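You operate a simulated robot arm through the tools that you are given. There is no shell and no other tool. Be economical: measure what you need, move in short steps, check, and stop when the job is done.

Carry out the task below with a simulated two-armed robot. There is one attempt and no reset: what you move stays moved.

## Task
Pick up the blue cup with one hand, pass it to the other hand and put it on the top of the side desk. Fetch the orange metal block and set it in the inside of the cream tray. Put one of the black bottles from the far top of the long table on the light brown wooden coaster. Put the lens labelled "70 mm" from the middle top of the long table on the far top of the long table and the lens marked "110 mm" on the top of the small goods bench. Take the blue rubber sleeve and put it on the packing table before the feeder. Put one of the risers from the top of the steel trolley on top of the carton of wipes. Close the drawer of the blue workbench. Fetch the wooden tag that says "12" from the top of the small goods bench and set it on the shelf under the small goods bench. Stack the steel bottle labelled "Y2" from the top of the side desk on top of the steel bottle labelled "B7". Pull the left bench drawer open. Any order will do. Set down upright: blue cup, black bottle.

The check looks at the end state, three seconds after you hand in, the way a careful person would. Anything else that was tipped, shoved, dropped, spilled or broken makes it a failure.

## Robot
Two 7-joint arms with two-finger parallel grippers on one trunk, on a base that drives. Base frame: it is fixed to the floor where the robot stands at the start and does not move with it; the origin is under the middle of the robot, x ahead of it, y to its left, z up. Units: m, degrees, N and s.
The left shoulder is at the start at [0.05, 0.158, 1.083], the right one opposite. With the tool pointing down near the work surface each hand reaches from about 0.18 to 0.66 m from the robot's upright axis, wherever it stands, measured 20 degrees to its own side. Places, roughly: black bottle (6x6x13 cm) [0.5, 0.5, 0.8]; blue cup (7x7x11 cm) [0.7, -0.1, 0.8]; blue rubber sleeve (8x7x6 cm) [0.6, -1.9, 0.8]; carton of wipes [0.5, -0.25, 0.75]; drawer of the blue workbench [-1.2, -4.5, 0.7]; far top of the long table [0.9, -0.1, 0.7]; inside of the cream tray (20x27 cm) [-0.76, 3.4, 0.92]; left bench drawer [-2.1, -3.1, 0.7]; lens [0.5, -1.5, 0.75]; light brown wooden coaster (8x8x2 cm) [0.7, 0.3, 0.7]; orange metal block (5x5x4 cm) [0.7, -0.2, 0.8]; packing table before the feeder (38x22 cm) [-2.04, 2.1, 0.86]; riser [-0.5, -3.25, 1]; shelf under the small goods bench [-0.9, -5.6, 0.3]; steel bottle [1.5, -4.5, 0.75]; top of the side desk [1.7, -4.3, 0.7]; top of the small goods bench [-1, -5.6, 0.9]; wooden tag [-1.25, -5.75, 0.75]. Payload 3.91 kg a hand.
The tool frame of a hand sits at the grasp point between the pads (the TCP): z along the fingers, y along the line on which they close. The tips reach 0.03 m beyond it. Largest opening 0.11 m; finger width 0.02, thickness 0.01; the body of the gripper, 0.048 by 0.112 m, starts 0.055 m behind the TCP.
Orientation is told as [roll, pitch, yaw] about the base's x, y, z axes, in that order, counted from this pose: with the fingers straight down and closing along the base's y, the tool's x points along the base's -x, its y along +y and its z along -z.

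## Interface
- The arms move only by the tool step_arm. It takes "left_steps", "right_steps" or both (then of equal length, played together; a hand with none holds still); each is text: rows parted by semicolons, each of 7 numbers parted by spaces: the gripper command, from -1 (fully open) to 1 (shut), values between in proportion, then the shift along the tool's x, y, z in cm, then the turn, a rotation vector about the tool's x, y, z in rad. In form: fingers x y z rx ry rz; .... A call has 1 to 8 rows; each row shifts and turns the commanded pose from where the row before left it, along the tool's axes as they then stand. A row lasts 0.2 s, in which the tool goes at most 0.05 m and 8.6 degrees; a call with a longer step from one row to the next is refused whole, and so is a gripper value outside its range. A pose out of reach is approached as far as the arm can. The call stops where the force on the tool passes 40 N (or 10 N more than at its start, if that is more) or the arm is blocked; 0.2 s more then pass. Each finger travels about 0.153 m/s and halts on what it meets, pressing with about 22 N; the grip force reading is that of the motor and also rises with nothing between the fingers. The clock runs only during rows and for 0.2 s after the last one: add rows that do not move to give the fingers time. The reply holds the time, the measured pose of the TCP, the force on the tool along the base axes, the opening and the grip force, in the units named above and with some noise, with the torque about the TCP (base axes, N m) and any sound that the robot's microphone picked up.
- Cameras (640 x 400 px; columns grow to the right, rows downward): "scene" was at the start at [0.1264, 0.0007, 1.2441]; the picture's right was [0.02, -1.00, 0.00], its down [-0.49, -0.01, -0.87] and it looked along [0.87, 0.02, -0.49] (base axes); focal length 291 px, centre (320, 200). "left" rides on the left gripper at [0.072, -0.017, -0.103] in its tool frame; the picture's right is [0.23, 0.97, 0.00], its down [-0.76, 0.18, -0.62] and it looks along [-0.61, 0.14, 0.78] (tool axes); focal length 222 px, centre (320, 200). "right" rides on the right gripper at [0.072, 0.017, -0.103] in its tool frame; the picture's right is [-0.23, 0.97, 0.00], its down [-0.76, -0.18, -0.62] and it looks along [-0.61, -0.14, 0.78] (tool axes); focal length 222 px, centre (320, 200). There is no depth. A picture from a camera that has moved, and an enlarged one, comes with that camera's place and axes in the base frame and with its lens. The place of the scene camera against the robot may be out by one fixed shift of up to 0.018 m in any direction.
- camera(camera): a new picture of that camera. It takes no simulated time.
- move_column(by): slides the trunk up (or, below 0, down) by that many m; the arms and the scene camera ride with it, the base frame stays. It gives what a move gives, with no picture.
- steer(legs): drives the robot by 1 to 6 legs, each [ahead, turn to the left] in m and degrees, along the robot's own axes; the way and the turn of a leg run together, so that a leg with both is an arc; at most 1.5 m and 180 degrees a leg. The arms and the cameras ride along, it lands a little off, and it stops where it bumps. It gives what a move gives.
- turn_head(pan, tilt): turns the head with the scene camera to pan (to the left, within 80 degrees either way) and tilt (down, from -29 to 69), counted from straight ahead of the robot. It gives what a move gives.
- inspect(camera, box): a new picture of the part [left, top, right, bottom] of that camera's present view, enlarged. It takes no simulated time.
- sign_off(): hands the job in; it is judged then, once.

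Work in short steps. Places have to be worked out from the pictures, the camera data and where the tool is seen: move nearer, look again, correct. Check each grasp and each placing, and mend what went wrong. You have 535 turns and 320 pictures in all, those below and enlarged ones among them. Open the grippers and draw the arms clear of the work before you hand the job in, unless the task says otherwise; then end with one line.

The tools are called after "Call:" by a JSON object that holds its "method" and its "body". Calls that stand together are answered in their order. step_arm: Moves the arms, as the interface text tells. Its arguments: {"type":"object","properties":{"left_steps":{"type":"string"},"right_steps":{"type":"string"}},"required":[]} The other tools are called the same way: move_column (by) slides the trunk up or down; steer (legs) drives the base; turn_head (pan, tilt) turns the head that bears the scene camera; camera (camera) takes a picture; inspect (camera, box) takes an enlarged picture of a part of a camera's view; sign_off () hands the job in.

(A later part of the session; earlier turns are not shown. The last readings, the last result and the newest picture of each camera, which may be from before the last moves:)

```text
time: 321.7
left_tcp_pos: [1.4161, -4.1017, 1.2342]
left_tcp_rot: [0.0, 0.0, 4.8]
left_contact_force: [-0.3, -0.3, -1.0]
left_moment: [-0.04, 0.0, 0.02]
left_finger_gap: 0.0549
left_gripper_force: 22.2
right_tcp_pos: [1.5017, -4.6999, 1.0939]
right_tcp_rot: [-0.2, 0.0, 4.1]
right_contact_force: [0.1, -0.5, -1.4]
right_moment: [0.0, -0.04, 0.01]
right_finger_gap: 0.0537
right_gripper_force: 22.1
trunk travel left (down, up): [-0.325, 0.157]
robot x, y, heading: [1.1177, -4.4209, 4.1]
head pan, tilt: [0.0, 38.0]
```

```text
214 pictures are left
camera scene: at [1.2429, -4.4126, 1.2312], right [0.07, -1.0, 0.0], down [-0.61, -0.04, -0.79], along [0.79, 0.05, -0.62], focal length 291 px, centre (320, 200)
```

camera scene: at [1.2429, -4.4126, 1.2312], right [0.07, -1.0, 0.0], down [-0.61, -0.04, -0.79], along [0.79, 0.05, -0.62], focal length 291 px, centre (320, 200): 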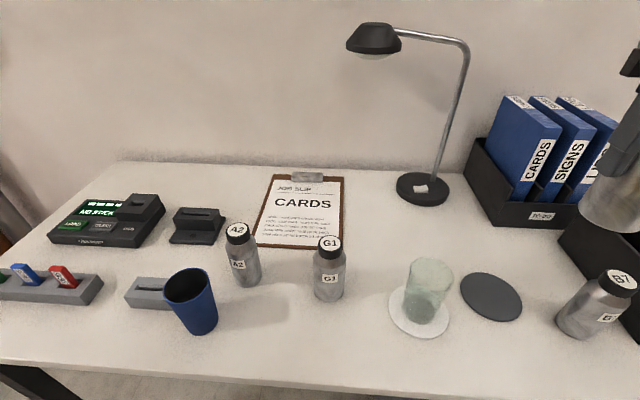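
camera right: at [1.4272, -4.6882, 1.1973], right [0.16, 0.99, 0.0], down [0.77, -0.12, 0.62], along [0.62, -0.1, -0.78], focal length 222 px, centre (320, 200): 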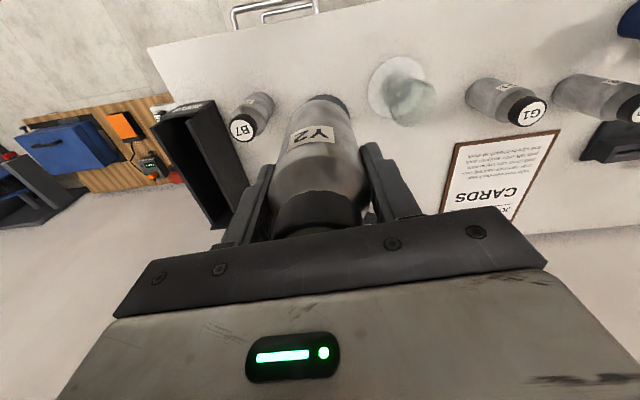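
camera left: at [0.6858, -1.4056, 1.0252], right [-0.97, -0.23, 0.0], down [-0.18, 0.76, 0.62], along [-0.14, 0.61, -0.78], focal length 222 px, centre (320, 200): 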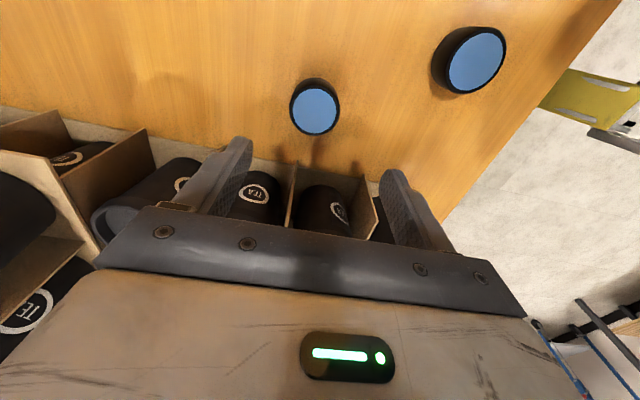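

Two views put B7's cap at (1.537, -4.830, 0.86). I move Y2 exactly above it, still high.

Call:
{"method": "step_arm", "body": {"right_steps": "1 -0.9 -4.4 0 0 0 0; 1 -0.9 -4.4 0 0 0 0; 1 -1.0 -4.3 0 0 0 0; 1 0 0 4 0 0 0; 1 0 0 3 0 0 0; 1 0 0 0 0 0 0"}}

Call:
{"method": "camera", "body": {"camera": "right"}}

Call:
{"method": "turn_head", "body": {"pan": -48, "tilt": 35}}

Call:
{"method": "camera", "body": {"camera": "scene"}}

```text
time: 323.1
left_tcp_pos: [1.4161, -4.101, 1.2329]
left_tcp_rot: [-0.1, 0.0, 4.9]
left_contact_force: [0.1, 0.8, -1.9]
left_moment: [-0.01, 0.0, 0.01]
left_finger_gap: 0.0549
left_gripper_force: 22.0
right_tcp_pos: [1.5392, -4.8318, 1.026]
right_tcp_rot: [-0.2, 0.0, 4.0]
right_contact_force: [0.0, 0.3, -1.8]
right_moment: [0.0, -0.01, 0.0]
right_finger_gap: 0.0536
right_gripper_force: 22.2
trunk travel left (down, up): [-0.325, 0.157]
robot x, y, heading: [1.1224, -4.4189, 4.1]
head pan, tilt: [0.0, 38.0]
```

```text
213 pictures are left
camera right: at [1.4654, -4.8194, 1.1291], right [0.16, 0.99, 0.0], down [0.77, -0.12, 0.62], along [0.62, -0.1, -0.78], focal length 222 px, centre (320, 200)
```

right: 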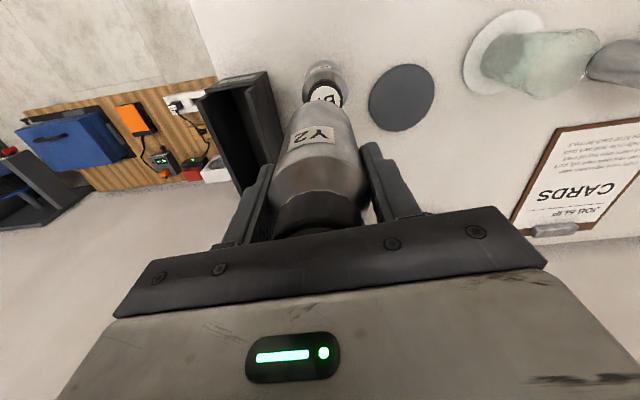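

```text
time: 324.2
left_tcp_pos: [1.4165, -4.1007, 1.2337]
left_tcp_rot: [0.1, 0.0, 4.9]
left_contact_force: [0.4, -0.5, -1.2]
left_moment: [0.0, -0.01, 0.01]
left_finger_gap: 0.0549
left_gripper_force: 22.3
right_tcp_pos: [1.539, -4.8307, 1.0271]
right_tcp_rot: [-0.1, 0.0, 4.1]
right_contact_force: [-1.3, -0.6, -1.7]
right_moment: [-0.01, 0.02, 0.04]
right_finger_gap: 0.0537
right_gripper_force: 21.5
trunk travel left (down, up): [-0.325, 0.157]
robot x, y, heading: [1.1233, -4.4239, 4.1]
head pan, tilt: [-48.0, 35.0]
```

```text
212 pictures are left
camera scene: at [1.2207, -4.4792, 1.2356], right [-0.69, -0.72, 0.0], down [-0.41, 0.4, -0.82], along [0.59, -0.57, -0.57], focal length 291 px, centre (320, 200)
```

scene: 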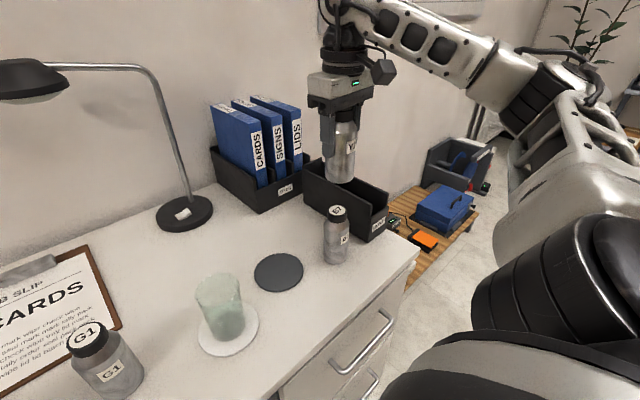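

Alignment looks right; I zoom in to verify it closely.

Call:
{"method": "inspect", "body": {"camera": "scene", "box": [280, 100, 400, 275]}}

Call:
{"method": "inspect", "body": {"camera": "right", "box": [260, 40, 400, 130]}}

```text
2.29 times, centred on (340, 188) of scene
camera zoom: at [1.2207, -4.4792, 1.2356], right [-0.69, -0.72, 0.0], down [-0.41, 0.4, -0.82], along [0.59, -0.57, -0.57], focal length 664 px, centre (274, 229)
```

zoom: 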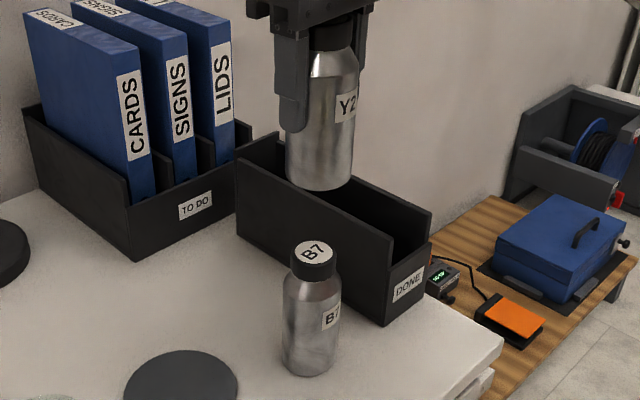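

```text
4.44 times, centred on (330, 85) of right
camera zoom: at [1.4655, -4.8192, 1.1293], right [0.16, 0.99, 0.0], down [0.77, -0.12, 0.62], along [0.62, -0.1, -0.78], focal length 987 px, centre (276, 711)
```

zoom: 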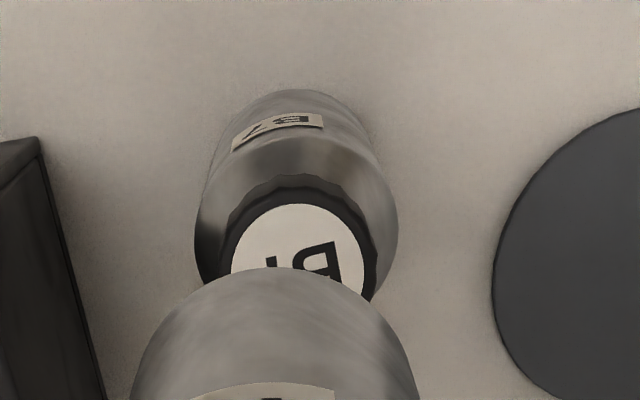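

Both views agree Y2 is ~4 mm too far in x and ~6 mm too far right. I correct and lower to about 1 cm above the cap.

Call:
{"method": "step_arm", "body": {"right_steps": "1 0.36 0.63 0 0 0 0; 1 0 0 3 0 0 0; 1 0 0 2.2 0 0 0; 1 0 0 0.7 0 0 0; 1 0 0 0 0 0 0"}}

Call:
{"method": "inspect", "body": {"camera": "scene", "box": [280, 100, 400, 275]}}

Call:
{"method": "inspect", "body": {"camera": "right", "box": [260, 40, 400, 130]}}

```text
time: 325.4
left_tcp_pos: [1.4167, -4.1003, 1.2329]
left_tcp_rot: [0.0, 0.1, 5.0]
left_contact_force: [-0.1, -0.9, -0.7]
left_moment: [-0.02, 0.02, -0.03]
left_finger_gap: 0.0549
left_gripper_force: 22.7
right_tcp_pos: [1.5361, -4.822, 0.9658]
right_tcp_rot: [-0.2, 0.1, 4.0]
right_contact_force: [-0.1, -0.2, -1.1]
right_moment: [-0.02, 0.02, -0.03]
right_finger_gap: 0.0535
right_gripper_force: 22.0
trunk travel left (down, up): [-0.325, 0.157]
robot x, y, heading: [1.1237, -4.4186, 4.1]
head pan, tilt: [-48.0, 35.0]
```

```text
2.29 times, centred on (340, 188) of scene
camera zoom: at [1.2206, -4.4792, 1.2356], right [-0.7, -0.72, 0.0], down [-0.41, 0.4, -0.82], along [0.59, -0.57, -0.57], focal length 664 px, centre (274, 229)
```

zoom: 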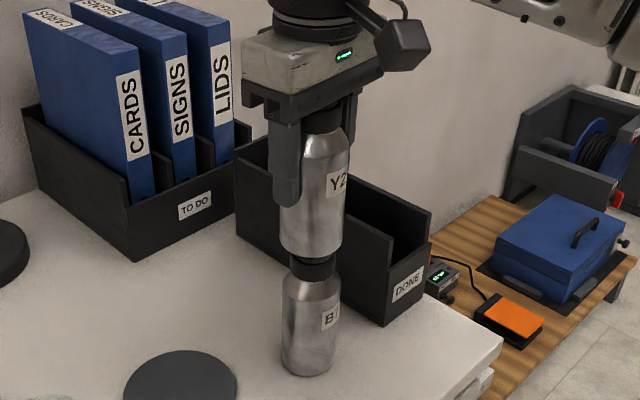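

```text
4.44 times, centred on (330, 85) of right
camera zoom: at [1.4622, -4.8105, 1.0692], right [0.16, 0.99, 0.0], down [0.77, -0.12, 0.62], along [0.62, -0.1, -0.78], focal length 987 px, centre (276, 711)
```

zoom: 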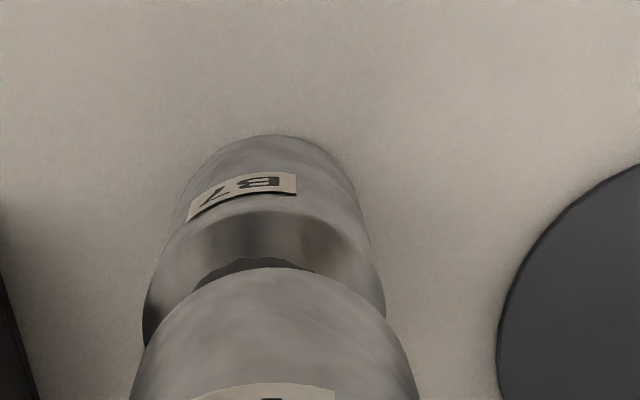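

Now within about 2 mm. I nudge 1.5 mm back and lower until contact.

Call:
{"method": "step_arm", "body": {"right_steps": "1 0 -0.15 0.3 0 0 0; 1 0 0 0.3 0 0 0; 1 0 0 0.2 0 0 0; 1 0 0 0.2 0 0 0; 1 0 0 0 0 0 0"}}

```text
time: 326.6
left_tcp_pos: [1.4166, -4.1011, 1.2344]
left_tcp_rot: [0.0, 0.0, 4.9]
left_contact_force: [0.3, 0.3, -1.4]
left_moment: [-0.01, 0.03, 0.02]
left_finger_gap: 0.0551
left_gripper_force: 22.5
right_tcp_pos: [1.5371, -4.8219, 0.9564]
right_tcp_rot: [-0.2, 0.0, 4.0]
right_contact_force: [0.7, -0.2, -1.1]
right_moment: [-0.01, -0.02, 0.03]
right_finger_gap: 0.0534
right_gripper_force: 22.4
trunk travel left (down, up): [-0.325, 0.157]
robot x, y, heading: [1.1239, -4.4187, 4.0]
head pan, tilt: [-48.0, 35.0]
```

Call:
{"method": "step_arm", "body": {"right_steps": "1 0 -0.1 0.2 0 0 0; 1 0 0 0.2 0 0 0; 1 0 0 0.2 0 0 0; 1 0 0 0 0 0 0"}}

Call:
{"method": "inspect", "body": {"camera": "scene", "box": [290, 120, 390, 270]}}

```text
time: 327.6
left_tcp_pos: [1.4161, -4.0999, 1.2344]
left_tcp_rot: [-0.1, 0.0, 4.8]
left_contact_force: [-0.2, 1.1, -2.0]
left_moment: [-0.01, 0.02, 0.01]
left_finger_gap: 0.0547
left_gripper_force: 21.8
right_tcp_pos: [1.5348, -4.8231, 0.9535]
right_tcp_rot: [-0.3, -0.3, 4.0]
right_contact_force: [0.3, -1.7, 18.8]
right_moment: [-0.07, 0.25, 0.0]
right_finger_gap: 0.0534
right_gripper_force: 22.0
trunk travel left (down, up): [-0.325, 0.157]
robot x, y, heading: [1.1205, -4.4219, 4.1]
head pan, tilt: [-48.0, 35.0]
```

```text
2.67 times, centred on (340, 195) of scene
camera zoom: at [1.2195, -4.4783, 1.2361], right [-0.7, -0.72, 0.0], down [-0.41, 0.4, -0.82], along [0.59, -0.57, -0.57], focal length 775 px, centre (267, 213)
```

zoom: 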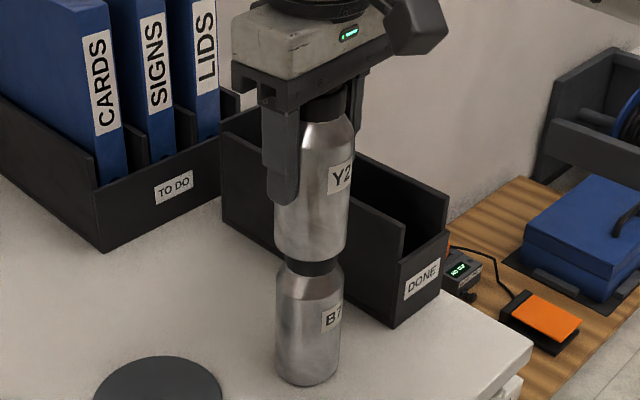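

Contact (19 N) and well aligned. I unload, open in small steps, then rise vertically.

Call:
{"method": "step_arm", "body": {"right_steps": "1 0 0 -0.15 0 0 0; 1 0 0 0 0 0 0; 0 0 0 0 0 0 0; -0.2 0 0 0 0 0 0; -0.4 0 0 0 0 0 0; -0.4 0 0 0 0 0 0"}}

Call:
{"method": "inspect", "body": {"camera": "scene", "box": [290, 120, 390, 270]}}

```text
time: 329.0
left_tcp_pos: [1.4174, -4.1015, 1.2344]
left_tcp_rot: [0.1, -0.1, 4.9]
left_contact_force: [-0.4, 0.7, -1.5]
left_moment: [0.02, 0.0, 0.0]
left_finger_gap: 0.0549
left_gripper_force: 21.8
right_tcp_pos: [1.5364, -4.8243, 0.9523]
right_tcp_rot: [-0.2, 0.0, 4.0]
right_contact_force: [-0.3, 0.5, -0.1]
right_moment: [-0.01, 0.03, -0.02]
right_finger_gap: 0.077
right_gripper_force: 0.1
trunk travel left (down, up): [-0.325, 0.157]
robot x, y, heading: [1.1212, -4.422, 4.1]
head pan, tilt: [-48.0, 35.0]
```

```text
2.67 times, centred on (340, 195) of scene
camera zoom: at [1.2205, -4.4792, 1.2356], right [-0.7, -0.72, 0.0], down [-0.41, 0.4, -0.82], along [0.59, -0.57, -0.57], focal length 775 px, centre (267, 213)
```

zoom: 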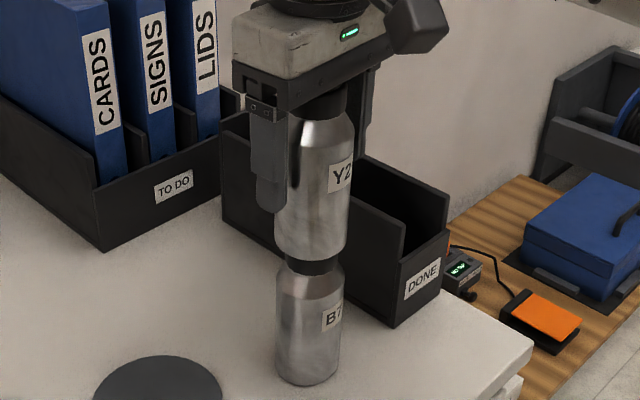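

The stack stands on its own. I rise slowly, then lift clear and back.

Call:
{"method": "step_arm", "body": {"right_steps": "-0.5 0 0 -2 0 0 0; -0.5 0 0 -3 0 0 0; -0.5 0 0 -4 0 0 0; -0.5 0 0 -4.5 0 0 0; -0.5 0 0 -4.5 0 0 0; -0.5 4 0 0 0 0 0; -0.5 4 2 0 0 0 0; -0.5 4 2 0 0 0 0"}}

Call:
{"method": "camera", "body": {"camera": "scene"}}

```text
time: 330.8
left_tcp_pos: [1.4168, -4.1016, 1.2339]
left_tcp_rot: [0.1, -0.1, 5.0]
left_contact_force: [-0.6, -0.2, -1.6]
left_moment: [-0.03, 0.0, -0.01]
left_finger_gap: 0.0547
left_gripper_force: 22.0
right_tcp_pos: [1.4498, -4.7735, 1.1165]
right_tcp_rot: [-0.2, 0.0, 4.1]
right_contact_force: [-0.2, 0.0, 0.5]
right_moment: [0.01, -0.01, 0.04]
right_finger_gap: 0.0826
right_gripper_force: 0.1
right hand out of reach, approached as far as the arm can: row 7, 8
trunk travel left (down, up): [-0.325, 0.157]
robot x, y, heading: [1.12, -4.4196, 4.1]
head pan, tilt: [-48.0, 35.0]
```

```text
205 pictures are left
camera scene: at [1.2202, -4.4792, 1.2357], right [-0.7, -0.72, 0.0], down [-0.41, 0.4, -0.82], along [0.59, -0.57, -0.57], focal length 291 px, centre (320, 200)
```

scene: 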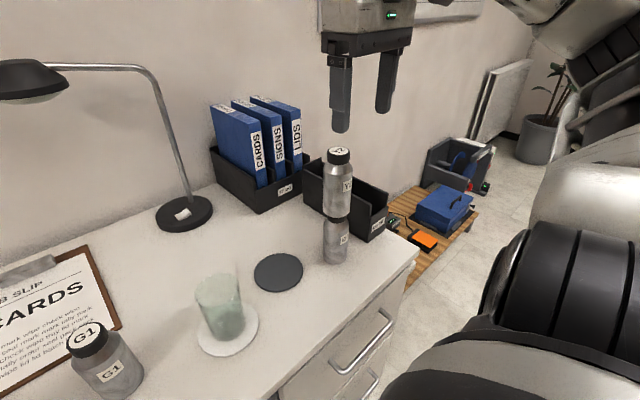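

The stack is good. I bring the right hand back toward centre and back away from the desk.

Call:
{"method": "step_arm", "body": {"right_steps": "-1 0 4 -2 0 0 0; -1 0 4 -2 0 0 0; -1 1 4 0 0 0 0; -1 1 4 0 0 0 0; -1 0 4 0 0 0 0"}}

Call:
{"method": "steer", "body": {"legs": [[-0.5, 0]]}}

Call:
{"method": "turn_head", "body": {"pan": -70, "tilt": 20}}

Call:
{"method": "camera", "body": {"camera": "scene"}}

```text
time: 332.0
left_tcp_pos: [1.417, -4.0994, 1.235]
left_tcp_rot: [0.0, 0.0, 4.8]
left_contact_force: [-0.4, -0.3, -1.7]
left_moment: [0.02, 0.02, -0.04]
left_finger_gap: 0.0546
left_gripper_force: 22.1
right_tcp_pos: [1.4151, -4.5712, 1.1619]
right_tcp_rot: [-0.2, 0.0, 4.0]
right_contact_force: [0.6, 0.1, 0.3]
right_moment: [0.03, -0.01, 0.0]
right_finger_gap: 0.1098
right_gripper_force: 0.1
trunk travel left (down, up): [-0.325, 0.157]
robot x, y, heading: [1.1218, -4.4192, 4.0]
head pan, tilt: [-48.0, 35.0]
```

```text
time: 335.0
left_tcp_pos: [0.9241, -4.1349, 1.2334]
left_tcp_rot: [-0.1, 0.0, 4.3]
left_contact_force: [-0.4, -0.3, -3.3]
left_moment: [0.03, 0.0, 0.01]
left_finger_gap: 0.0545
left_gripper_force: 22.2
right_tcp_pos: [0.9173, -4.6071, 1.161]
right_tcp_rot: [-0.2, 0.1, 3.4]
right_contact_force: [-0.3, 0.1, -0.4]
right_moment: [0.0, -0.02, -0.02]
right_finger_gap: 0.1099
right_gripper_force: 0.0
trunk travel left (down, up): [-0.325, 0.157]
robot x, y, heading: [0.6215, -4.4482, 3.4]
head pan, tilt: [-48.0, 35.0]
```

```text
time: 335.8
left_tcp_pos: [0.925, -4.1355, 1.2343]
left_tcp_rot: [0.0, 0.0, 4.3]
left_contact_force: [-0.1, -0.2, -1.1]
left_moment: [0.03, 0.0, 0.0]
left_finger_gap: 0.0542
left_gripper_force: 21.7
right_tcp_pos: [0.9183, -4.6063, 1.1608]
right_tcp_rot: [-0.2, 0.0, 3.5]
right_contact_force: [0.3, 0.4, 0.4]
right_moment: [-0.01, 0.0, -0.02]
right_finger_gap: 0.1099
right_gripper_force: 0.0
trunk travel left (down, up): [-0.325, 0.157]
robot x, y, heading: [0.6252, -4.4526, 3.5]
head pan, tilt: [-70.0, 20.0]
```

```text
204 pictures are left
camera scene: at [0.6986, -4.5355, 1.2595], right [-0.92, -0.4, 0.0], down [-0.14, 0.31, -0.94], along [0.37, -0.86, -0.34], focal length 291 px, centre (320, 200)
```

scene: 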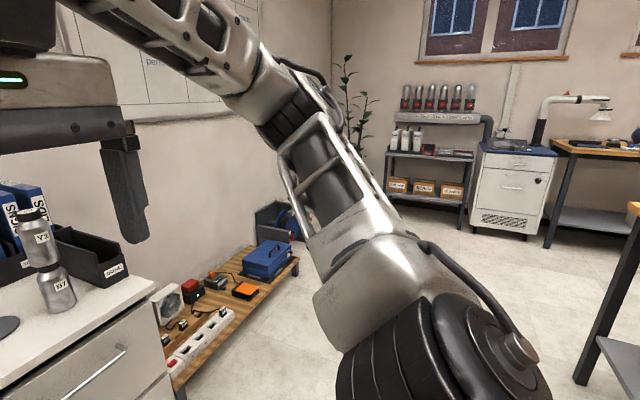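

I turn toward the south-west and look for the small goods bench.

Call:
{"method": "steer", "body": {"legs": [[0, -94]]}}

Call:
{"method": "turn_head", "body": {"pan": -40, "tilt": 20}}

Call:
{"method": "camera", "body": {"camera": "scene"}}

Call:
{"method": "turn_head", "body": {"pan": 0, "tilt": 20}}

Call:
{"method": "camera", "body": {"camera": "scene"}}

```text
time: 340.1
left_tcp_pos: [0.9314, -4.7595, 1.2333]
left_tcp_rot: [0.0, 0.1, -87.4]
left_contact_force: [-0.3, -0.2, -2.1]
left_moment: [-0.02, 0.0, 0.01]
left_finger_gap: 0.0543
left_gripper_force: 22.3
right_tcp_pos: [0.4602, -4.7383, 1.1606]
right_tcp_rot: [-0.2, 0.1, -88.3]
right_contact_force: [0.2, 1.0, -0.2]
right_moment: [-0.02, -0.02, 0.04]
right_finger_gap: 0.1101
right_gripper_force: 0.1
trunk travel left (down, up): [-0.325, 0.157]
robot x, y, heading: [0.6295, -4.4469, -88.6]
head pan, tilt: [-70.0, 20.0]
```

```text
time: 341.1
left_tcp_pos: [0.9321, -4.7596, 1.2337]
left_tcp_rot: [0.1, 0.0, -87.3]
left_contact_force: [-0.4, -0.5, -2.3]
left_moment: [-0.02, -0.02, 0.0]
left_finger_gap: 0.0547
left_gripper_force: 21.8
right_tcp_pos: [0.4616, -4.738, 1.1613]
right_tcp_rot: [-0.2, -0.1, -88.4]
right_contact_force: [0.9, 0.0, -0.7]
right_moment: [0.03, 0.01, -0.04]
right_finger_gap: 0.11
right_gripper_force: 0.0
trunk travel left (down, up): [-0.325, 0.157]
robot x, y, heading: [0.6256, -4.4489, -88.3]
head pan, tilt: [-40.0, 20.0]
```

```text
203 pictures are left
camera scene: at [0.5648, -4.5655, 1.2595], right [-0.78, 0.62, 0.0], down [0.21, 0.27, -0.94], along [-0.58, -0.74, -0.34], focal length 291 px, centre (320, 200)
```

scene: 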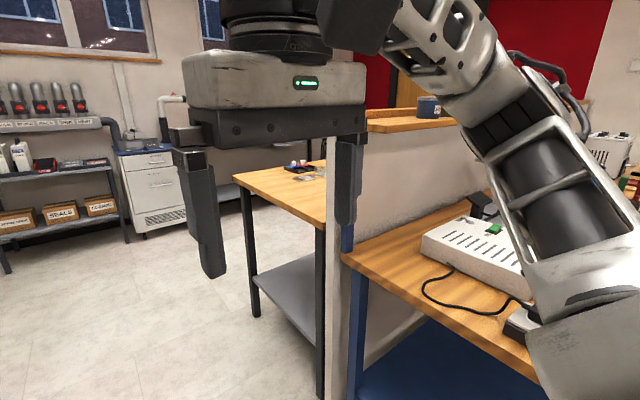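

```text
time: 342.1
left_tcp_pos: [0.9312, -4.7589, 1.2338]
left_tcp_rot: [-0.1, 0.0, -87.5]
left_contact_force: [0.1, -0.1, -1.9]
left_moment: [0.03, 0.0, 0.0]
left_finger_gap: 0.0545
left_gripper_force: 21.7
right_tcp_pos: [0.4601, -4.7376, 1.1616]
right_tcp_rot: [-0.3, 0.0, -88.3]
right_contact_force: [0.4, -0.1, 0.0]
right_moment: [-0.02, 0.0, -0.03]
right_finger_gap: 0.1099
right_gripper_force: 0.1
trunk travel left (down, up): [-0.325, 0.157]
robot x, y, heading: [0.6231, -4.4511, -88.3]
head pan, tilt: [0.0, 20.0]
```

```text
202 pictures are left
camera scene: at [0.6253, -4.5857, 1.2595], right [-1.0, -0.03, 0.0], down [-0.01, 0.34, -0.94], along [0.03, -0.94, -0.34], focal length 291 px, centre (320, 200)
```

scene: 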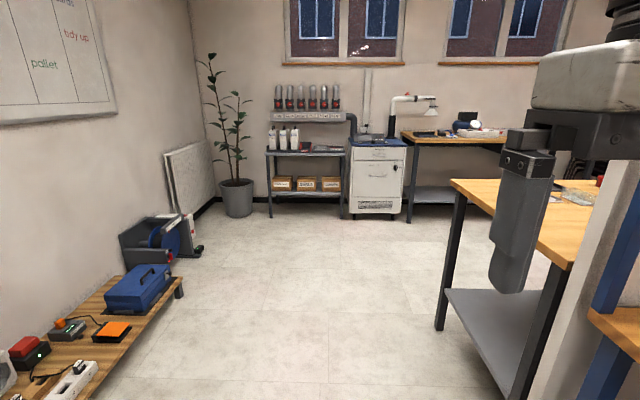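

The small goods bench stands back to back with the blue workbench and opens to the south. I drive round its corner.

Call:
{"method": "steer", "body": {"legs": [[1.05, -1.5], [1.05, 0], [0, -90]]}}

Call:
{"method": "turn_head", "body": {"pan": -35, "tilt": 25}}

Call:
{"method": "camera", "body": {"camera": "scene"}}

```text
time: 356.4
left_tcp_pos: [0.3462, -6.8478, 1.2327]
left_tcp_rot: [-0.1, 0.0, -178.2]
left_contact_force: [0.9, -0.1, -2.0]
left_moment: [0.02, -0.01, 0.0]
left_finger_gap: 0.0544
left_gripper_force: 21.9
right_tcp_pos: [0.3745, -6.3763, 1.1622]
right_tcp_rot: [-0.2, -0.1, -179.2]
right_contact_force: [0.1, 0.0, -0.4]
right_moment: [-0.03, 0.0, -0.05]
right_finger_gap: 0.1098
right_gripper_force: 0.1
trunk travel left (down, up): [-0.325, 0.157]
robot x, y, heading: [0.6588, -6.546, -179.3]
head pan, tilt: [0.0, 20.0]
```

```text
time: 357.4
left_tcp_pos: [0.3454, -6.8474, 1.2333]
left_tcp_rot: [-0.1, 0.0, -178.3]
left_contact_force: [0.0, 0.7, -0.7]
left_moment: [0.02, -0.02, -0.02]
left_finger_gap: 0.0543
left_gripper_force: 21.9
right_tcp_pos: [0.3739, -6.3773, 1.1619]
right_tcp_rot: [-0.4, 0.0, -179.2]
right_contact_force: [-0.5, 0.9, -0.5]
right_moment: [0.04, -0.01, 0.01]
right_finger_gap: 0.1099
right_gripper_force: 0.0
trunk travel left (down, up): [-0.325, 0.157]
robot x, y, heading: [0.6565, -6.5467, -179.1]
head pan, tilt: [-35.0, 25.0]
```

```text
201 pictures are left
camera scene: at [0.5383, -6.4959, 1.2514], right [0.56, 0.83, 0.0], down [0.35, -0.24, -0.91], along [-0.75, 0.51, -0.42], focal length 291 px, centre (320, 200)
```

scene: 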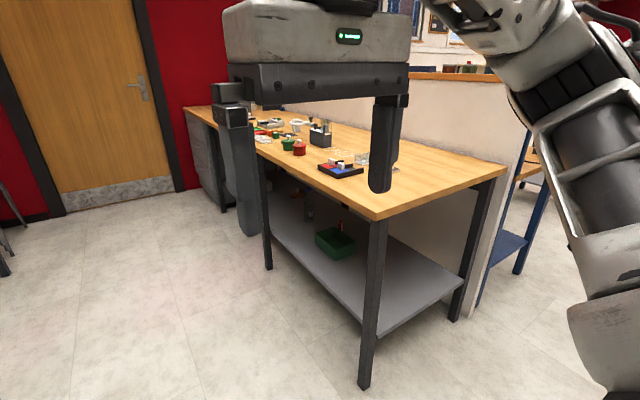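

I drive along the bench's south side to x ≈ -1.1 and turn to face it.

Call:
{"method": "steer", "body": {"legs": [[0.9, -0.8], [0.85, 0], [0, -90]]}}

Call:
{"method": "turn_head", "body": {"pan": 0, "tilt": 35}}

Call:
{"method": "camera", "body": {"camera": "scene"}}

```text
time: 369.9
left_tcp_pos: [-1.3741, -6.277, 1.2324]
left_tcp_rot: [-0.1, 0.1, 92.9]
left_contact_force: [0.4, -0.3, -1.1]
left_moment: [-0.02, -0.01, 0.01]
left_finger_gap: 0.0546
left_gripper_force: 21.8
right_tcp_pos: [-0.9041, -6.296, 1.162]
right_tcp_rot: [-0.2, -0.1, 92.2]
right_contact_force: [0.4, 0.8, -0.3]
right_moment: [-0.01, 0.02, -0.02]
right_finger_gap: 0.11
right_gripper_force: 0.0
trunk travel left (down, up): [-0.325, 0.157]
robot x, y, heading: [-1.0649, -6.5793, 92.1]
head pan, tilt: [-35.0, 25.0]
```

```text
time: 370.9
left_tcp_pos: [-1.3763, -6.2766, 1.2344]
left_tcp_rot: [-0.1, 0.1, 92.9]
left_contact_force: [-0.1, -0.3, -1.3]
left_moment: [0.0, 0.01, 0.0]
left_finger_gap: 0.0541
left_gripper_force: 22.2
right_tcp_pos: [-0.9025, -6.2957, 1.162]
right_tcp_rot: [-0.3, 0.0, 92.2]
right_contact_force: [0.9, -0.5, -0.7]
right_moment: [0.04, -0.03, 0.0]
right_finger_gap: 0.11
right_gripper_force: 0.0
trunk travel left (down, up): [-0.325, 0.157]
robot x, y, heading: [-1.0669, -6.583, 92.0]
head pan, tilt: [0.0, 35.0]
```

```text
200 pictures are left
camera scene: at [-1.0751, -6.4566, 1.2357], right [1.0, 0.04, 0.0], down [0.02, -0.57, -0.82], along [-0.03, 0.82, -0.57], focal length 291 px, centre (320, 200)
```

scene: 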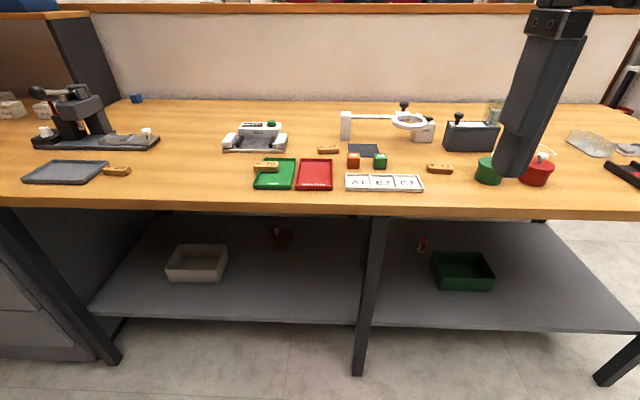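

I see several wooden tags on the bench; zooming to read them.

Call:
{"method": "inspect", "body": {"camera": "scene", "box": [220, 130, 350, 200]}}

Call:
{"method": "inspect", "body": {"camera": "scene", "box": [340, 130, 470, 200]}}

Call:
{"method": "inspect", "body": {"camera": "scene", "box": [10, 130, 160, 200]}}

```text
4.92 times, centred on (285, 165) of scene
camera zoom: at [-1.0751, -6.4566, 1.2357], right [1.0, 0.04, 0.0], down [0.02, -0.57, -0.82], along [-0.03, 0.82, -0.57], focal length 1431 px, centre (492, 372)
```

zoom: 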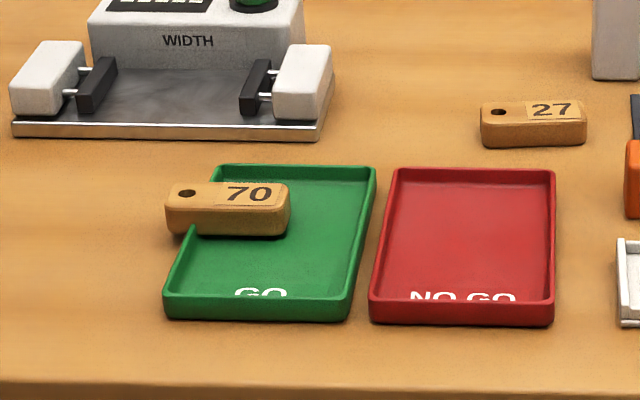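

```text
4.92 times, centred on (405, 165) of scene
camera zoom: at [-1.0751, -6.4566, 1.2357], right [1.0, 0.04, 0.0], down [0.02, -0.57, -0.82], along [-0.03, 0.82, -0.57], focal length 1431 px, centre (-98, 372)
```

zoom: 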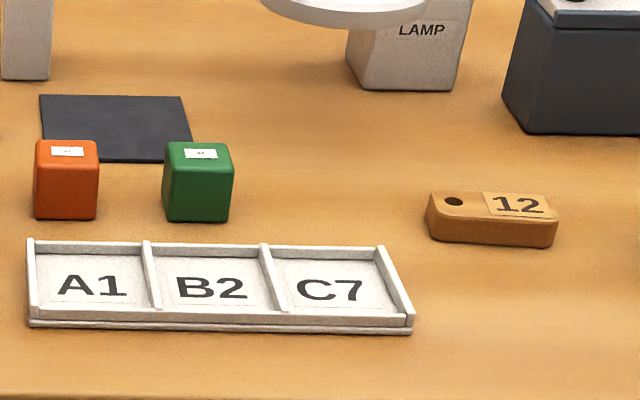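

```text
4.27 times, centred on (85, 165) of scene
camera zoom: at [-1.0751, -6.4566, 1.2357], right [1.0, 0.04, 0.0], down [0.02, -0.57, -0.82], along [-0.03, 0.82, -0.57], focal length 1240 px, centre (1323, 349)
```

zoom: 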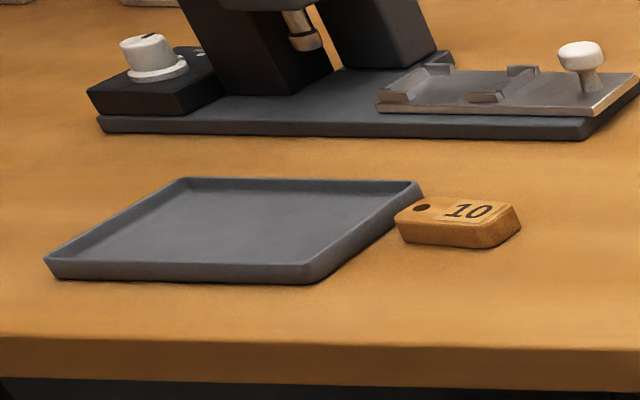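

Tag "12" is at about (-0.80, -5.81). I drive 0.24 m closer and look with the hand cameras.

Call:
{"method": "steer", "body": {"legs": [[0.24, -2]]}}

Call:
{"method": "camera", "body": {"camera": "left"}}

Call:
{"method": "camera", "body": {"camera": "right"}}

Call:
{"method": "camera", "body": {"camera": "scene"}}

```text
time: 372.7
left_tcp_pos: [-1.3652, -6.0322, 1.2342]
left_tcp_rot: [-0.1, 0.2, 90.6]
left_contact_force: [-0.4, 1.0, -1.4]
left_moment: [-0.02, 0.01, -0.01]
left_finger_gap: 0.0543
left_gripper_force: 22.4
right_tcp_pos: [-0.8957, -6.0692, 1.1616]
right_tcp_rot: [-0.3, -0.1, 89.8]
right_contact_force: [-0.3, 0.8, 1.0]
right_moment: [0.0, -0.01, -0.01]
right_finger_gap: 0.1098
right_gripper_force: 0.1
trunk travel left (down, up): [-0.325, 0.157]
robot x, y, heading: [-1.0697, -6.3472, 89.7]
head pan, tilt: [0.0, 35.0]
```

```text
196 pictures are left
camera left: at [-1.3484, -6.1035, 1.3382], right [-0.97, -0.24, 0.0], down [-0.19, 0.76, 0.62], along [-0.15, 0.6, -0.78], focal length 222 px, centre (320, 200)
```

left: 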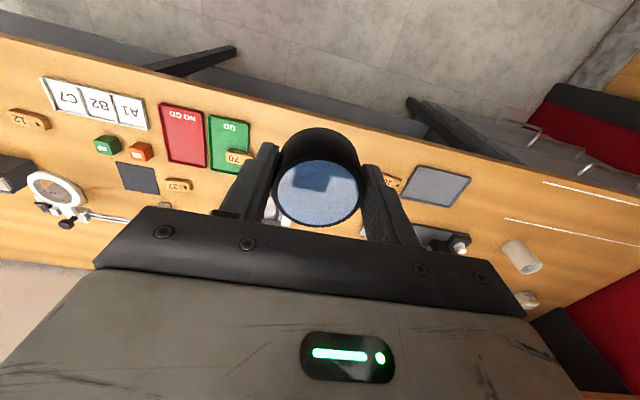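

```text
195 pictures are left
camera right: at [-0.9139, -6.1421, 1.2649], right [-0.97, 0.23, 0.0], down [0.18, 0.76, 0.62], along [0.15, 0.61, -0.78], focal length 222 px, centre (320, 200)
```

right: 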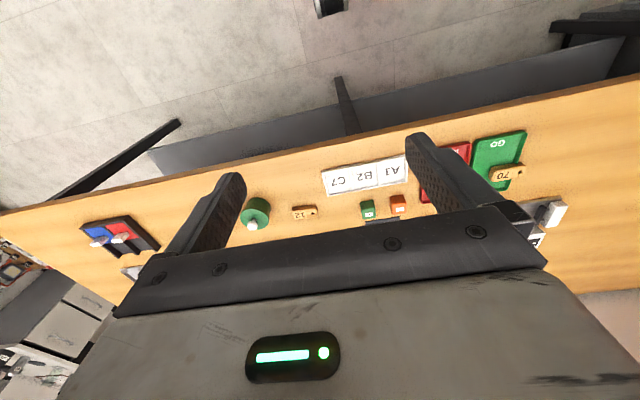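

```text
194 pictures are left
camera scene: at [-1.0735, -6.2234, 1.2356], right [1.0, -0.01, 0.0], down [0.0, -0.57, -0.82], along [0.0, 0.82, -0.57], focal length 291 px, centre (320, 200)
```

scene: 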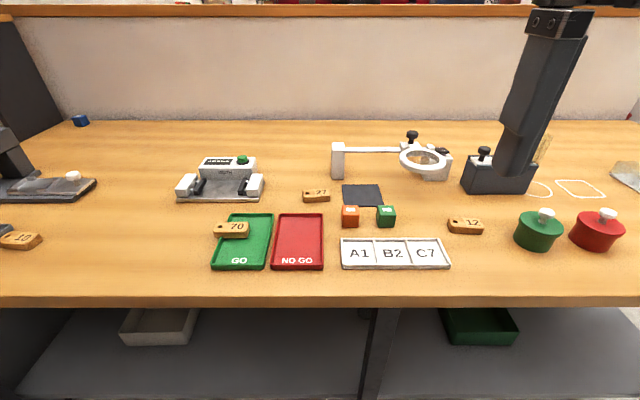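

I place the lens at (-1.40, -5.83), in the clear area left of the GO tray, and bring the right hand over tag 12 at the same time.

Call:
{"method": "step_arm", "body": {"left_steps": "1 -4 0.65 0 0 0 0; 1 -4 0.65 0 0 0 0; 1 -4 0.65 0 0 0 0; 1 -4 0.65 0 0 0 0; 1 -4 0.65 2 0 0 0; 1 0 0 4.5 0 0 0; 1 0 0 4.5 0 0 0; 1 0 0 4.5 0 0 0", "right_steps": "-0.7 -3.5 -1.6 0 0 0 0; -0.7 -3.5 -1.6 0 0 0 0; -0.7 -3.5 -1.6 0 0 0 0; -0.7 -3.5 -1.6 0 0 0 0; -0.7 -3.5 -1.6 0 0 0 0; -0.7 -3.5 -1.6 0 0 0 0; -0.7 0 0 3 0 0 0; -0.7 0 0 3 0 0 0"}}

Call:
{"method": "camera", "body": {"camera": "left"}}

Call:
{"method": "camera", "body": {"camera": "right"}}

Call:
{"method": "camera", "body": {"camera": "scene"}}

```text
time: 374.5
left_tcp_pos: [-1.4032, -5.835, 1.0795]
left_tcp_rot: [0.0, 0.0, 90.6]
left_contact_force: [-0.1, 0.5, -1.0]
left_moment: [-0.01, 0.01, 0.01]
left_finger_gap: 0.0543
left_gripper_force: 22.4
right_tcp_pos: [-0.7998, -5.8584, 1.102]
right_tcp_rot: [-0.4, 0.0, 89.8]
right_contact_force: [-0.7, 0.6, -0.4]
right_moment: [0.04, 0.0, -0.01]
right_finger_gap: 0.0932
right_gripper_force: 0.1
trunk travel left (down, up): [-0.325, 0.157]
robot x, y, heading: [-1.072, -6.3517, 89.5]
head pan, tilt: [0.0, 35.0]
```

```text
193 pictures are left
camera left: at [-1.3854, -5.9059, 1.1831], right [-0.97, -0.24, 0.0], down [-0.19, 0.76, 0.62], along [-0.15, 0.61, -0.78], focal length 222 px, centre (320, 200)
```

left: 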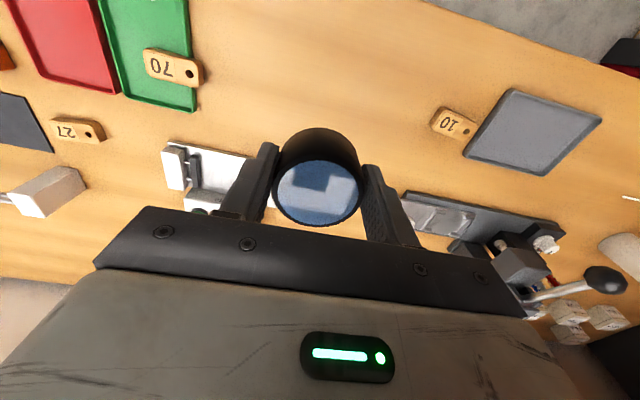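

```text
192 pictures are left
camera right: at [-0.8167, -5.9317, 1.2053], right [-0.97, 0.23, -0.01], down [0.18, 0.76, 0.62], along [0.15, 0.61, -0.78], focal length 222 px, centre (320, 200)
```

right: 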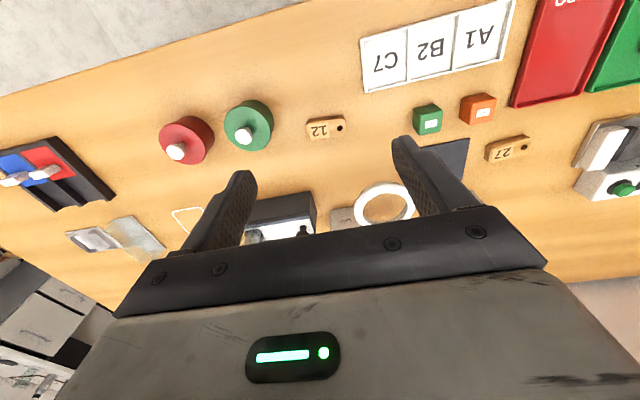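

```text
191 pictures are left
camera scene: at [-1.0739, -6.2234, 1.2357], right [1.0, 0.0, 0.0], down [0.0, -0.57, -0.82], along [0.0, 0.82, -0.57], focal length 291 px, centre (320, 200)
```

scene: 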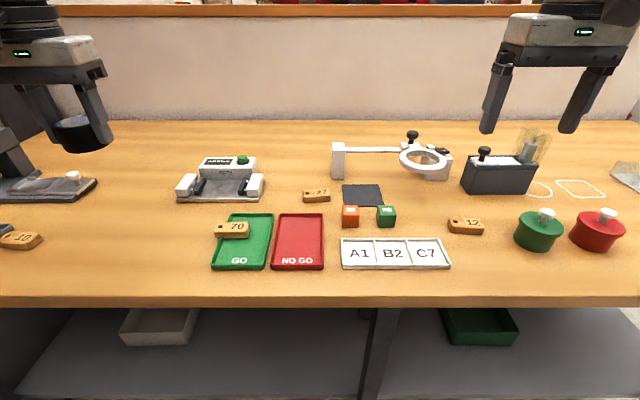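

I lower the lens to just above the bench.

Call:
{"method": "step_arm", "body": {"left_steps": "1 0 0 4.5 0 0 0; 1 0 0 4.5 0 0 0; 1 0 0 4.5 0 0 0; 1 0 0 2.5 0 0 0; 1 0 0 0.5 0 0 0; 1 0 0 0.4 0 0 0; 1 0 0 0.3 0 0 0; 1 0 0 0 0 0 0"}}

```text
time: 376.3
left_tcp_pos: [-1.4008, -5.8331, 0.9059]
left_tcp_rot: [0.0, 0.0, 90.8]
left_contact_force: [0.2, -0.2, -2.2]
left_moment: [-0.01, 0.01, 0.03]
left_finger_gap: 0.0542
left_gripper_force: 22.1
right_tcp_pos: [-0.7993, -5.8581, 1.1023]
right_tcp_rot: [-0.3, 0.0, 89.8]
right_contact_force: [0.0, 0.2, -1.2]
right_moment: [-0.02, 0.0, 0.02]
right_finger_gap: 0.0936
right_gripper_force: 0.1
trunk travel left (down, up): [-0.325, 0.157]
robot x, y, heading: [-1.0709, -6.3532, 89.9]
head pan, tilt: [0.0, 35.0]
```

Call:
{"method": "step_arm", "body": {"left_steps": "1 0 0 0.3 0 0 0; 1 0 0 0.3 0 0 0; 1 0 0 0.3 0 0 0; 1 0 0 0.3 0 0 0; 1 0 0 0.2 0 0 0; 1 0 0 0.2 0 0 0; 1 0 0 0.2 0 0 0; 1 0 0 0 0 0 0"}}

```text
time: 378.1
left_tcp_pos: [-1.3999, -5.8334, 0.8909]
left_tcp_rot: [0.0, -0.3, 90.7]
left_contact_force: [-6.7, 3.5, 22.0]
left_moment: [0.2, 0.21, 0.03]
left_finger_gap: 0.055
left_gripper_force: 22.0
right_tcp_pos: [-0.7981, -5.8612, 1.1024]
right_tcp_rot: [-0.2, 0.0, 89.8]
right_contact_force: [-0.2, -0.1, 0.9]
right_moment: [0.0, 0.01, -0.01]
right_finger_gap: 0.0932
right_gripper_force: 0.0
trunk travel left (down, up): [-0.325, 0.157]
robot x, y, heading: [-1.0665, -6.3499, 89.4]
head pan, tilt: [0.0, 35.0]
```

Contact. I release the lens and rise, while tilting the right hand 30° forward for the tag.

Call:
{"method": "step_arm", "body": {"left_steps": "1 0 0 -0.2 0 0 0; 0.3 0 0 0 0 0 0; -0.4 0 0 0 0 0 0; -0.4 0 0 0 0 0 0; -0.4 0 0 -4 0 0 0; -0.4 0 0 -4.5 0 0 0; -0.4 0 0 -4.5 0 0 0; -0.4 4 0 -2 0 0 0", "right_steps": "-0.7 0 0 0 0 -0.131 0; -0.7 0 0 0 0 -0.131 0; -0.7 0 0 0 0 -0.131 0; -0.7 0 0 0 0 -0.131 0; -0.7 0 0 0 0 0 0; -0.7 0 0 0 0 0 0; -0.7 0 0 0 0 0 0; -0.7 0 0 0 0 0 0"}}

Call:
{"method": "camera", "body": {"camera": "scene"}}

Call:
{"method": "camera", "body": {"camera": "right"}}

```text
time: 379.9
left_tcp_pos: [-1.3947, -5.8779, 1.0436]
left_tcp_rot: [-0.2, 0.1, 90.8]
left_contact_force: [-0.1, -0.1, -0.7]
left_moment: [0.0, 0.02, 0.01]
left_finger_gap: 0.0769
left_gripper_force: 0.1
right_tcp_pos: [-0.7985, -5.8596, 1.1025]
right_tcp_rot: [-0.3, -30.1, 90.0]
right_contact_force: [0.3, -0.4, -0.3]
right_moment: [-0.01, 0.0, -0.02]
right_finger_gap: 0.0934
right_gripper_force: 0.1
trunk travel left (down, up): [-0.325, 0.157]
robot x, y, heading: [-1.072, -6.3518, 89.8]
head pan, tilt: [0.0, 35.0]
```

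```text
190 pictures are left
camera scene: at [-1.0736, -6.2245, 1.2357], right [1.0, -0.01, 0.0], down [0.0, -0.57, -0.82], along [0.0, 0.82, -0.57], focal length 291 px, centre (320, 200)
```

scene: 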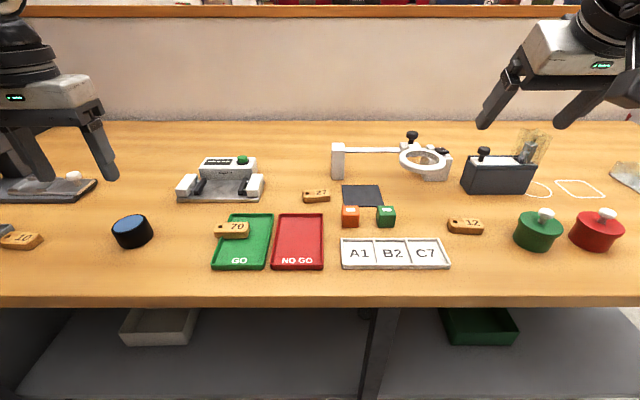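

```text
189 pictures are left
camera right: at [-0.8176, -5.9749, 1.1557], right [-0.97, 0.2, 0.11], down [0.17, 0.35, 0.92], along [0.15, 0.92, -0.37], focal length 222 px, centre (320, 200)
```

right: 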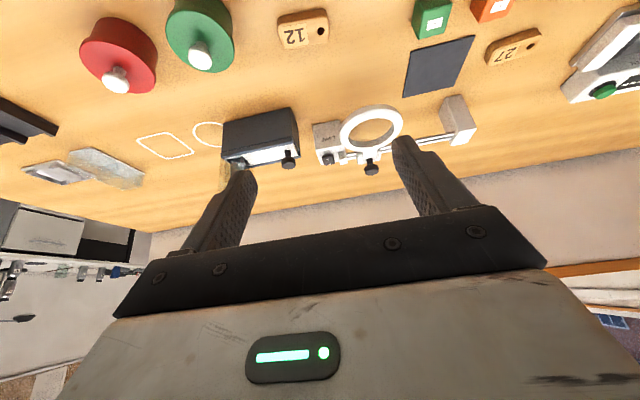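

The lens is placed. Tag 12 is at (-0.794, -5.805). I approach it along the tilted fingers, stopping 3 cm short.

Call:
{"method": "step_arm", "body": {"right_steps": "-0.55 3.6 -0.2 0 0 0 0; -0.55 3.6 -0.2 0 0 0 0; -0.55 0 0 4.5 0 0 0; -0.55 0 0 4.5 0 0 0; -0.55 0 0 4.5 0 0 0; -0.55 0 0 4.5 0 0 0; -0.55 0 0 0 0 0 0", "left_steps": "-0.4 4 0 -1 0 0 0; -0.4 4 0 -1 0 0 0; -0.4 3 0 -1 0 0 0; -0.4 0 0 0 0 0 0; -0.4 0 0 0 0 0 0; -0.4 0 0 0 0 0 0; -0.4 0 0 0 0 0 0"}}

Call:
{"method": "camera", "body": {"camera": "right"}}

Call:
{"method": "inspect", "body": {"camera": "scene", "box": [380, 130, 600, 290]}}

```text
time: 381.5
left_tcp_pos: [-1.3966, -5.9839, 1.0713]
left_tcp_rot: [-0.1, 0.0, 90.7]
left_contact_force: [0.3, -0.8, 0.2]
left_moment: [-0.04, 0.02, 0.01]
left_finger_gap: 0.0767
left_gripper_force: 0.1
right_tcp_pos: [-0.7923, -5.8329, 0.9133]
right_tcp_rot: [-0.3, -30.2, 90.1]
right_contact_force: [0.4, 0.2, -0.6]
right_moment: [0.01, 0.01, -0.01]
right_finger_gap: 0.0853
right_gripper_force: 0.0
trunk travel left (down, up): [-0.325, 0.157]
robot x, y, heading: [-1.0727, -6.3536, 90.0]
head pan, tilt: [0.0, 35.0]
```

```text
188 pictures are left
camera right: at [-0.8099, -5.9484, 0.966], right [-0.97, 0.2, 0.11], down [0.17, 0.35, 0.92], along [0.15, 0.92, -0.37], focal length 222 px, centre (320, 200)
```

right: 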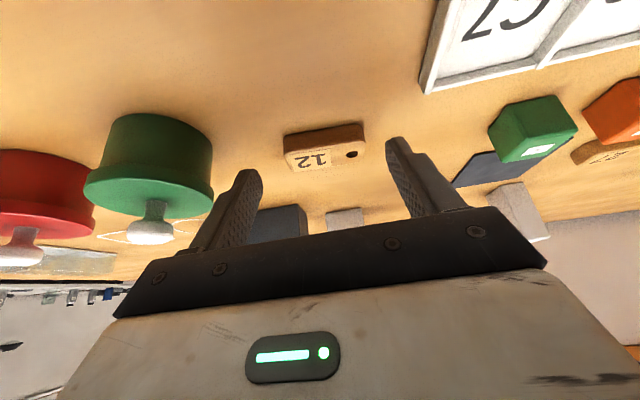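

```text
2.50 times, centred on (490, 210) of scene
camera zoom: at [-1.0735, -6.224, 1.2357], right [1.0, -0.01, 0.0], down [0.0, -0.57, -0.82], along [0.0, 0.82, -0.57], focal length 726 px, centre (-105, 175)
```

zoom: 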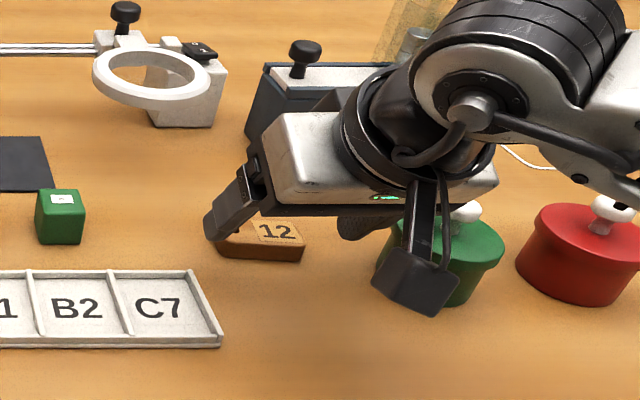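

Aligned. I advance the last 3.2 cm and close on the tag.

Call:
{"method": "step_arm", "body": {"right_steps": "-0.55 0 0.2 2 0 0 0; -0.55 0 0 1 0 0 0; -0.55 0 0 0.2 0 0 0; -0.2 0 0 0 0 0 0; 0.2 0 0 0 0 0 0; 1 0 0 0 0 0 0; 1 0 0 0 0 0 0"}}

Call:
{"method": "camera", "body": {"camera": "right"}}

```text
time: 383.1
left_tcp_pos: [-1.3989, -5.9859, 1.0723]
left_tcp_rot: [-0.2, -0.2, 90.7]
left_contact_force: [0.7, 0.3, 0.9]
left_moment: [0.0, 0.04, -0.02]
left_finger_gap: 0.0769
left_gripper_force: 0.2
right_tcp_pos: [-0.7989, -5.8158, 0.891]
right_tcp_rot: [-0.2, -30.8, 90.0]
right_contact_force: [-11.9, -7.0, 31.7]
right_moment: [-0.01, 0.93, 0.16]
right_finger_gap: 0.0598
right_gripper_force: 21.9
trunk travel left (down, up): [-0.325, 0.157]
robot x, y, heading: [-1.0658, -6.3516, 89.5]
head pan, tilt: [0.0, 35.0]
```

```text
186 pictures are left
camera right: at [-0.8165, -5.9328, 0.9423], right [-0.97, 0.2, 0.12], down [0.18, 0.33, 0.93], along [0.14, 0.92, -0.36], focal length 222 px, centre (320, 200)
```

right: 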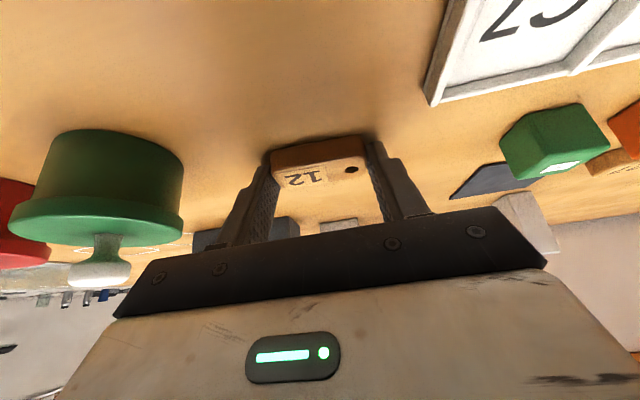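

The tag is gripped. I lift it clear, retract, and raise the left hand for the low shelf work.

Call:
{"method": "step_arm", "body": {"right_steps": "1 -0.5 0 -0.9 0 0 0; 1 -2 0 -3.4 0 0 0; 1 -2 0 -3.4 0 0 0; 1 -2 0 -3.4 0 0 0; 1 -2 0 -3.4 0 0 0; 1 3.4 0 -2 0 0 0; 1 3.4 0 -2 0 0 0; 1 3.4 0 -2 0 0 0", "left_steps": "-0.4 0 0 0 0 0 0; -0.4 0 0 -4 0 0 0; -0.4 0 0 -4 0 0 0; -0.4 0 0 -4 0 0 0; -0.4 0 0 -4 0 0 0; -0.4 0 0 -4 0 0 0; -0.4 0 0 -4 0 0 0; -0.4 0 0 -4 0 0 0"}}

Call:
{"method": "camera", "body": {"camera": "right"}}

Call:
{"method": "camera", "body": {"camera": "scene"}}

```text
time: 384.9
left_tcp_pos: [-1.3777, -5.9845, 1.2833]
left_tcp_rot: [0.0, -0.3, 90.5]
left_contact_force: [-0.1, 0.9, 0.2]
left_moment: [0.02, 0.02, -0.02]
left_finger_gap: 0.0769
left_gripper_force: 0.1
left hand out of reach, approached as far as the arm can: row 7, 8
right_tcp_pos: [-0.7949, -5.9367, 1.0515]
right_tcp_rot: [-0.3, -30.1, 89.8]
right_contact_force: [-0.3, -0.6, -0.2]
right_moment: [0.01, 0.01, 0.0]
right_finger_gap: 0.0591
right_gripper_force: 22.0
trunk travel left (down, up): [-0.325, 0.157]
robot x, y, heading: [-1.0698, -6.3517, 89.7]
head pan, tilt: [0.0, 35.0]
```

```text
185 pictures are left
camera right: at [-0.8123, -6.0512, 1.1036], right [-0.97, 0.2, 0.11], down [0.18, 0.35, 0.92], along [0.15, 0.92, -0.37], focal length 222 px, centre (320, 200)
```

right: 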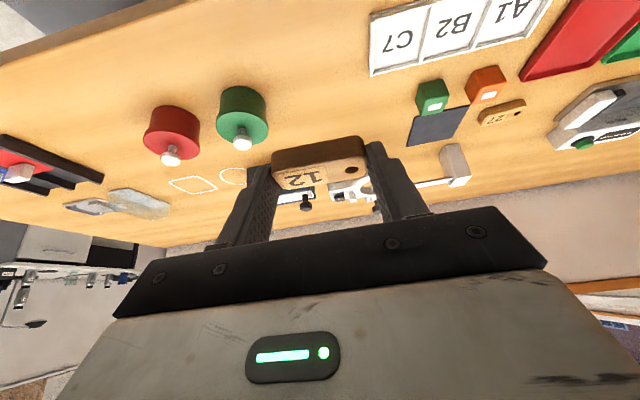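

```text
184 pictures are left
camera scene: at [-1.0726, -6.2245, 1.2358], right [1.0, -0.01, 0.0], down [0.0, -0.57, -0.82], along [0.0, 0.82, -0.57], focal length 291 px, centre (320, 200)
```

scene: 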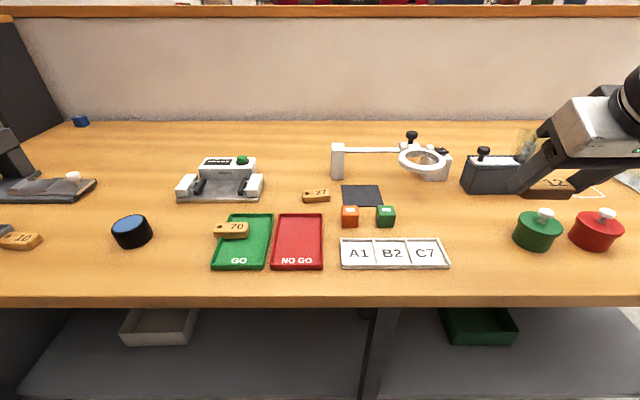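

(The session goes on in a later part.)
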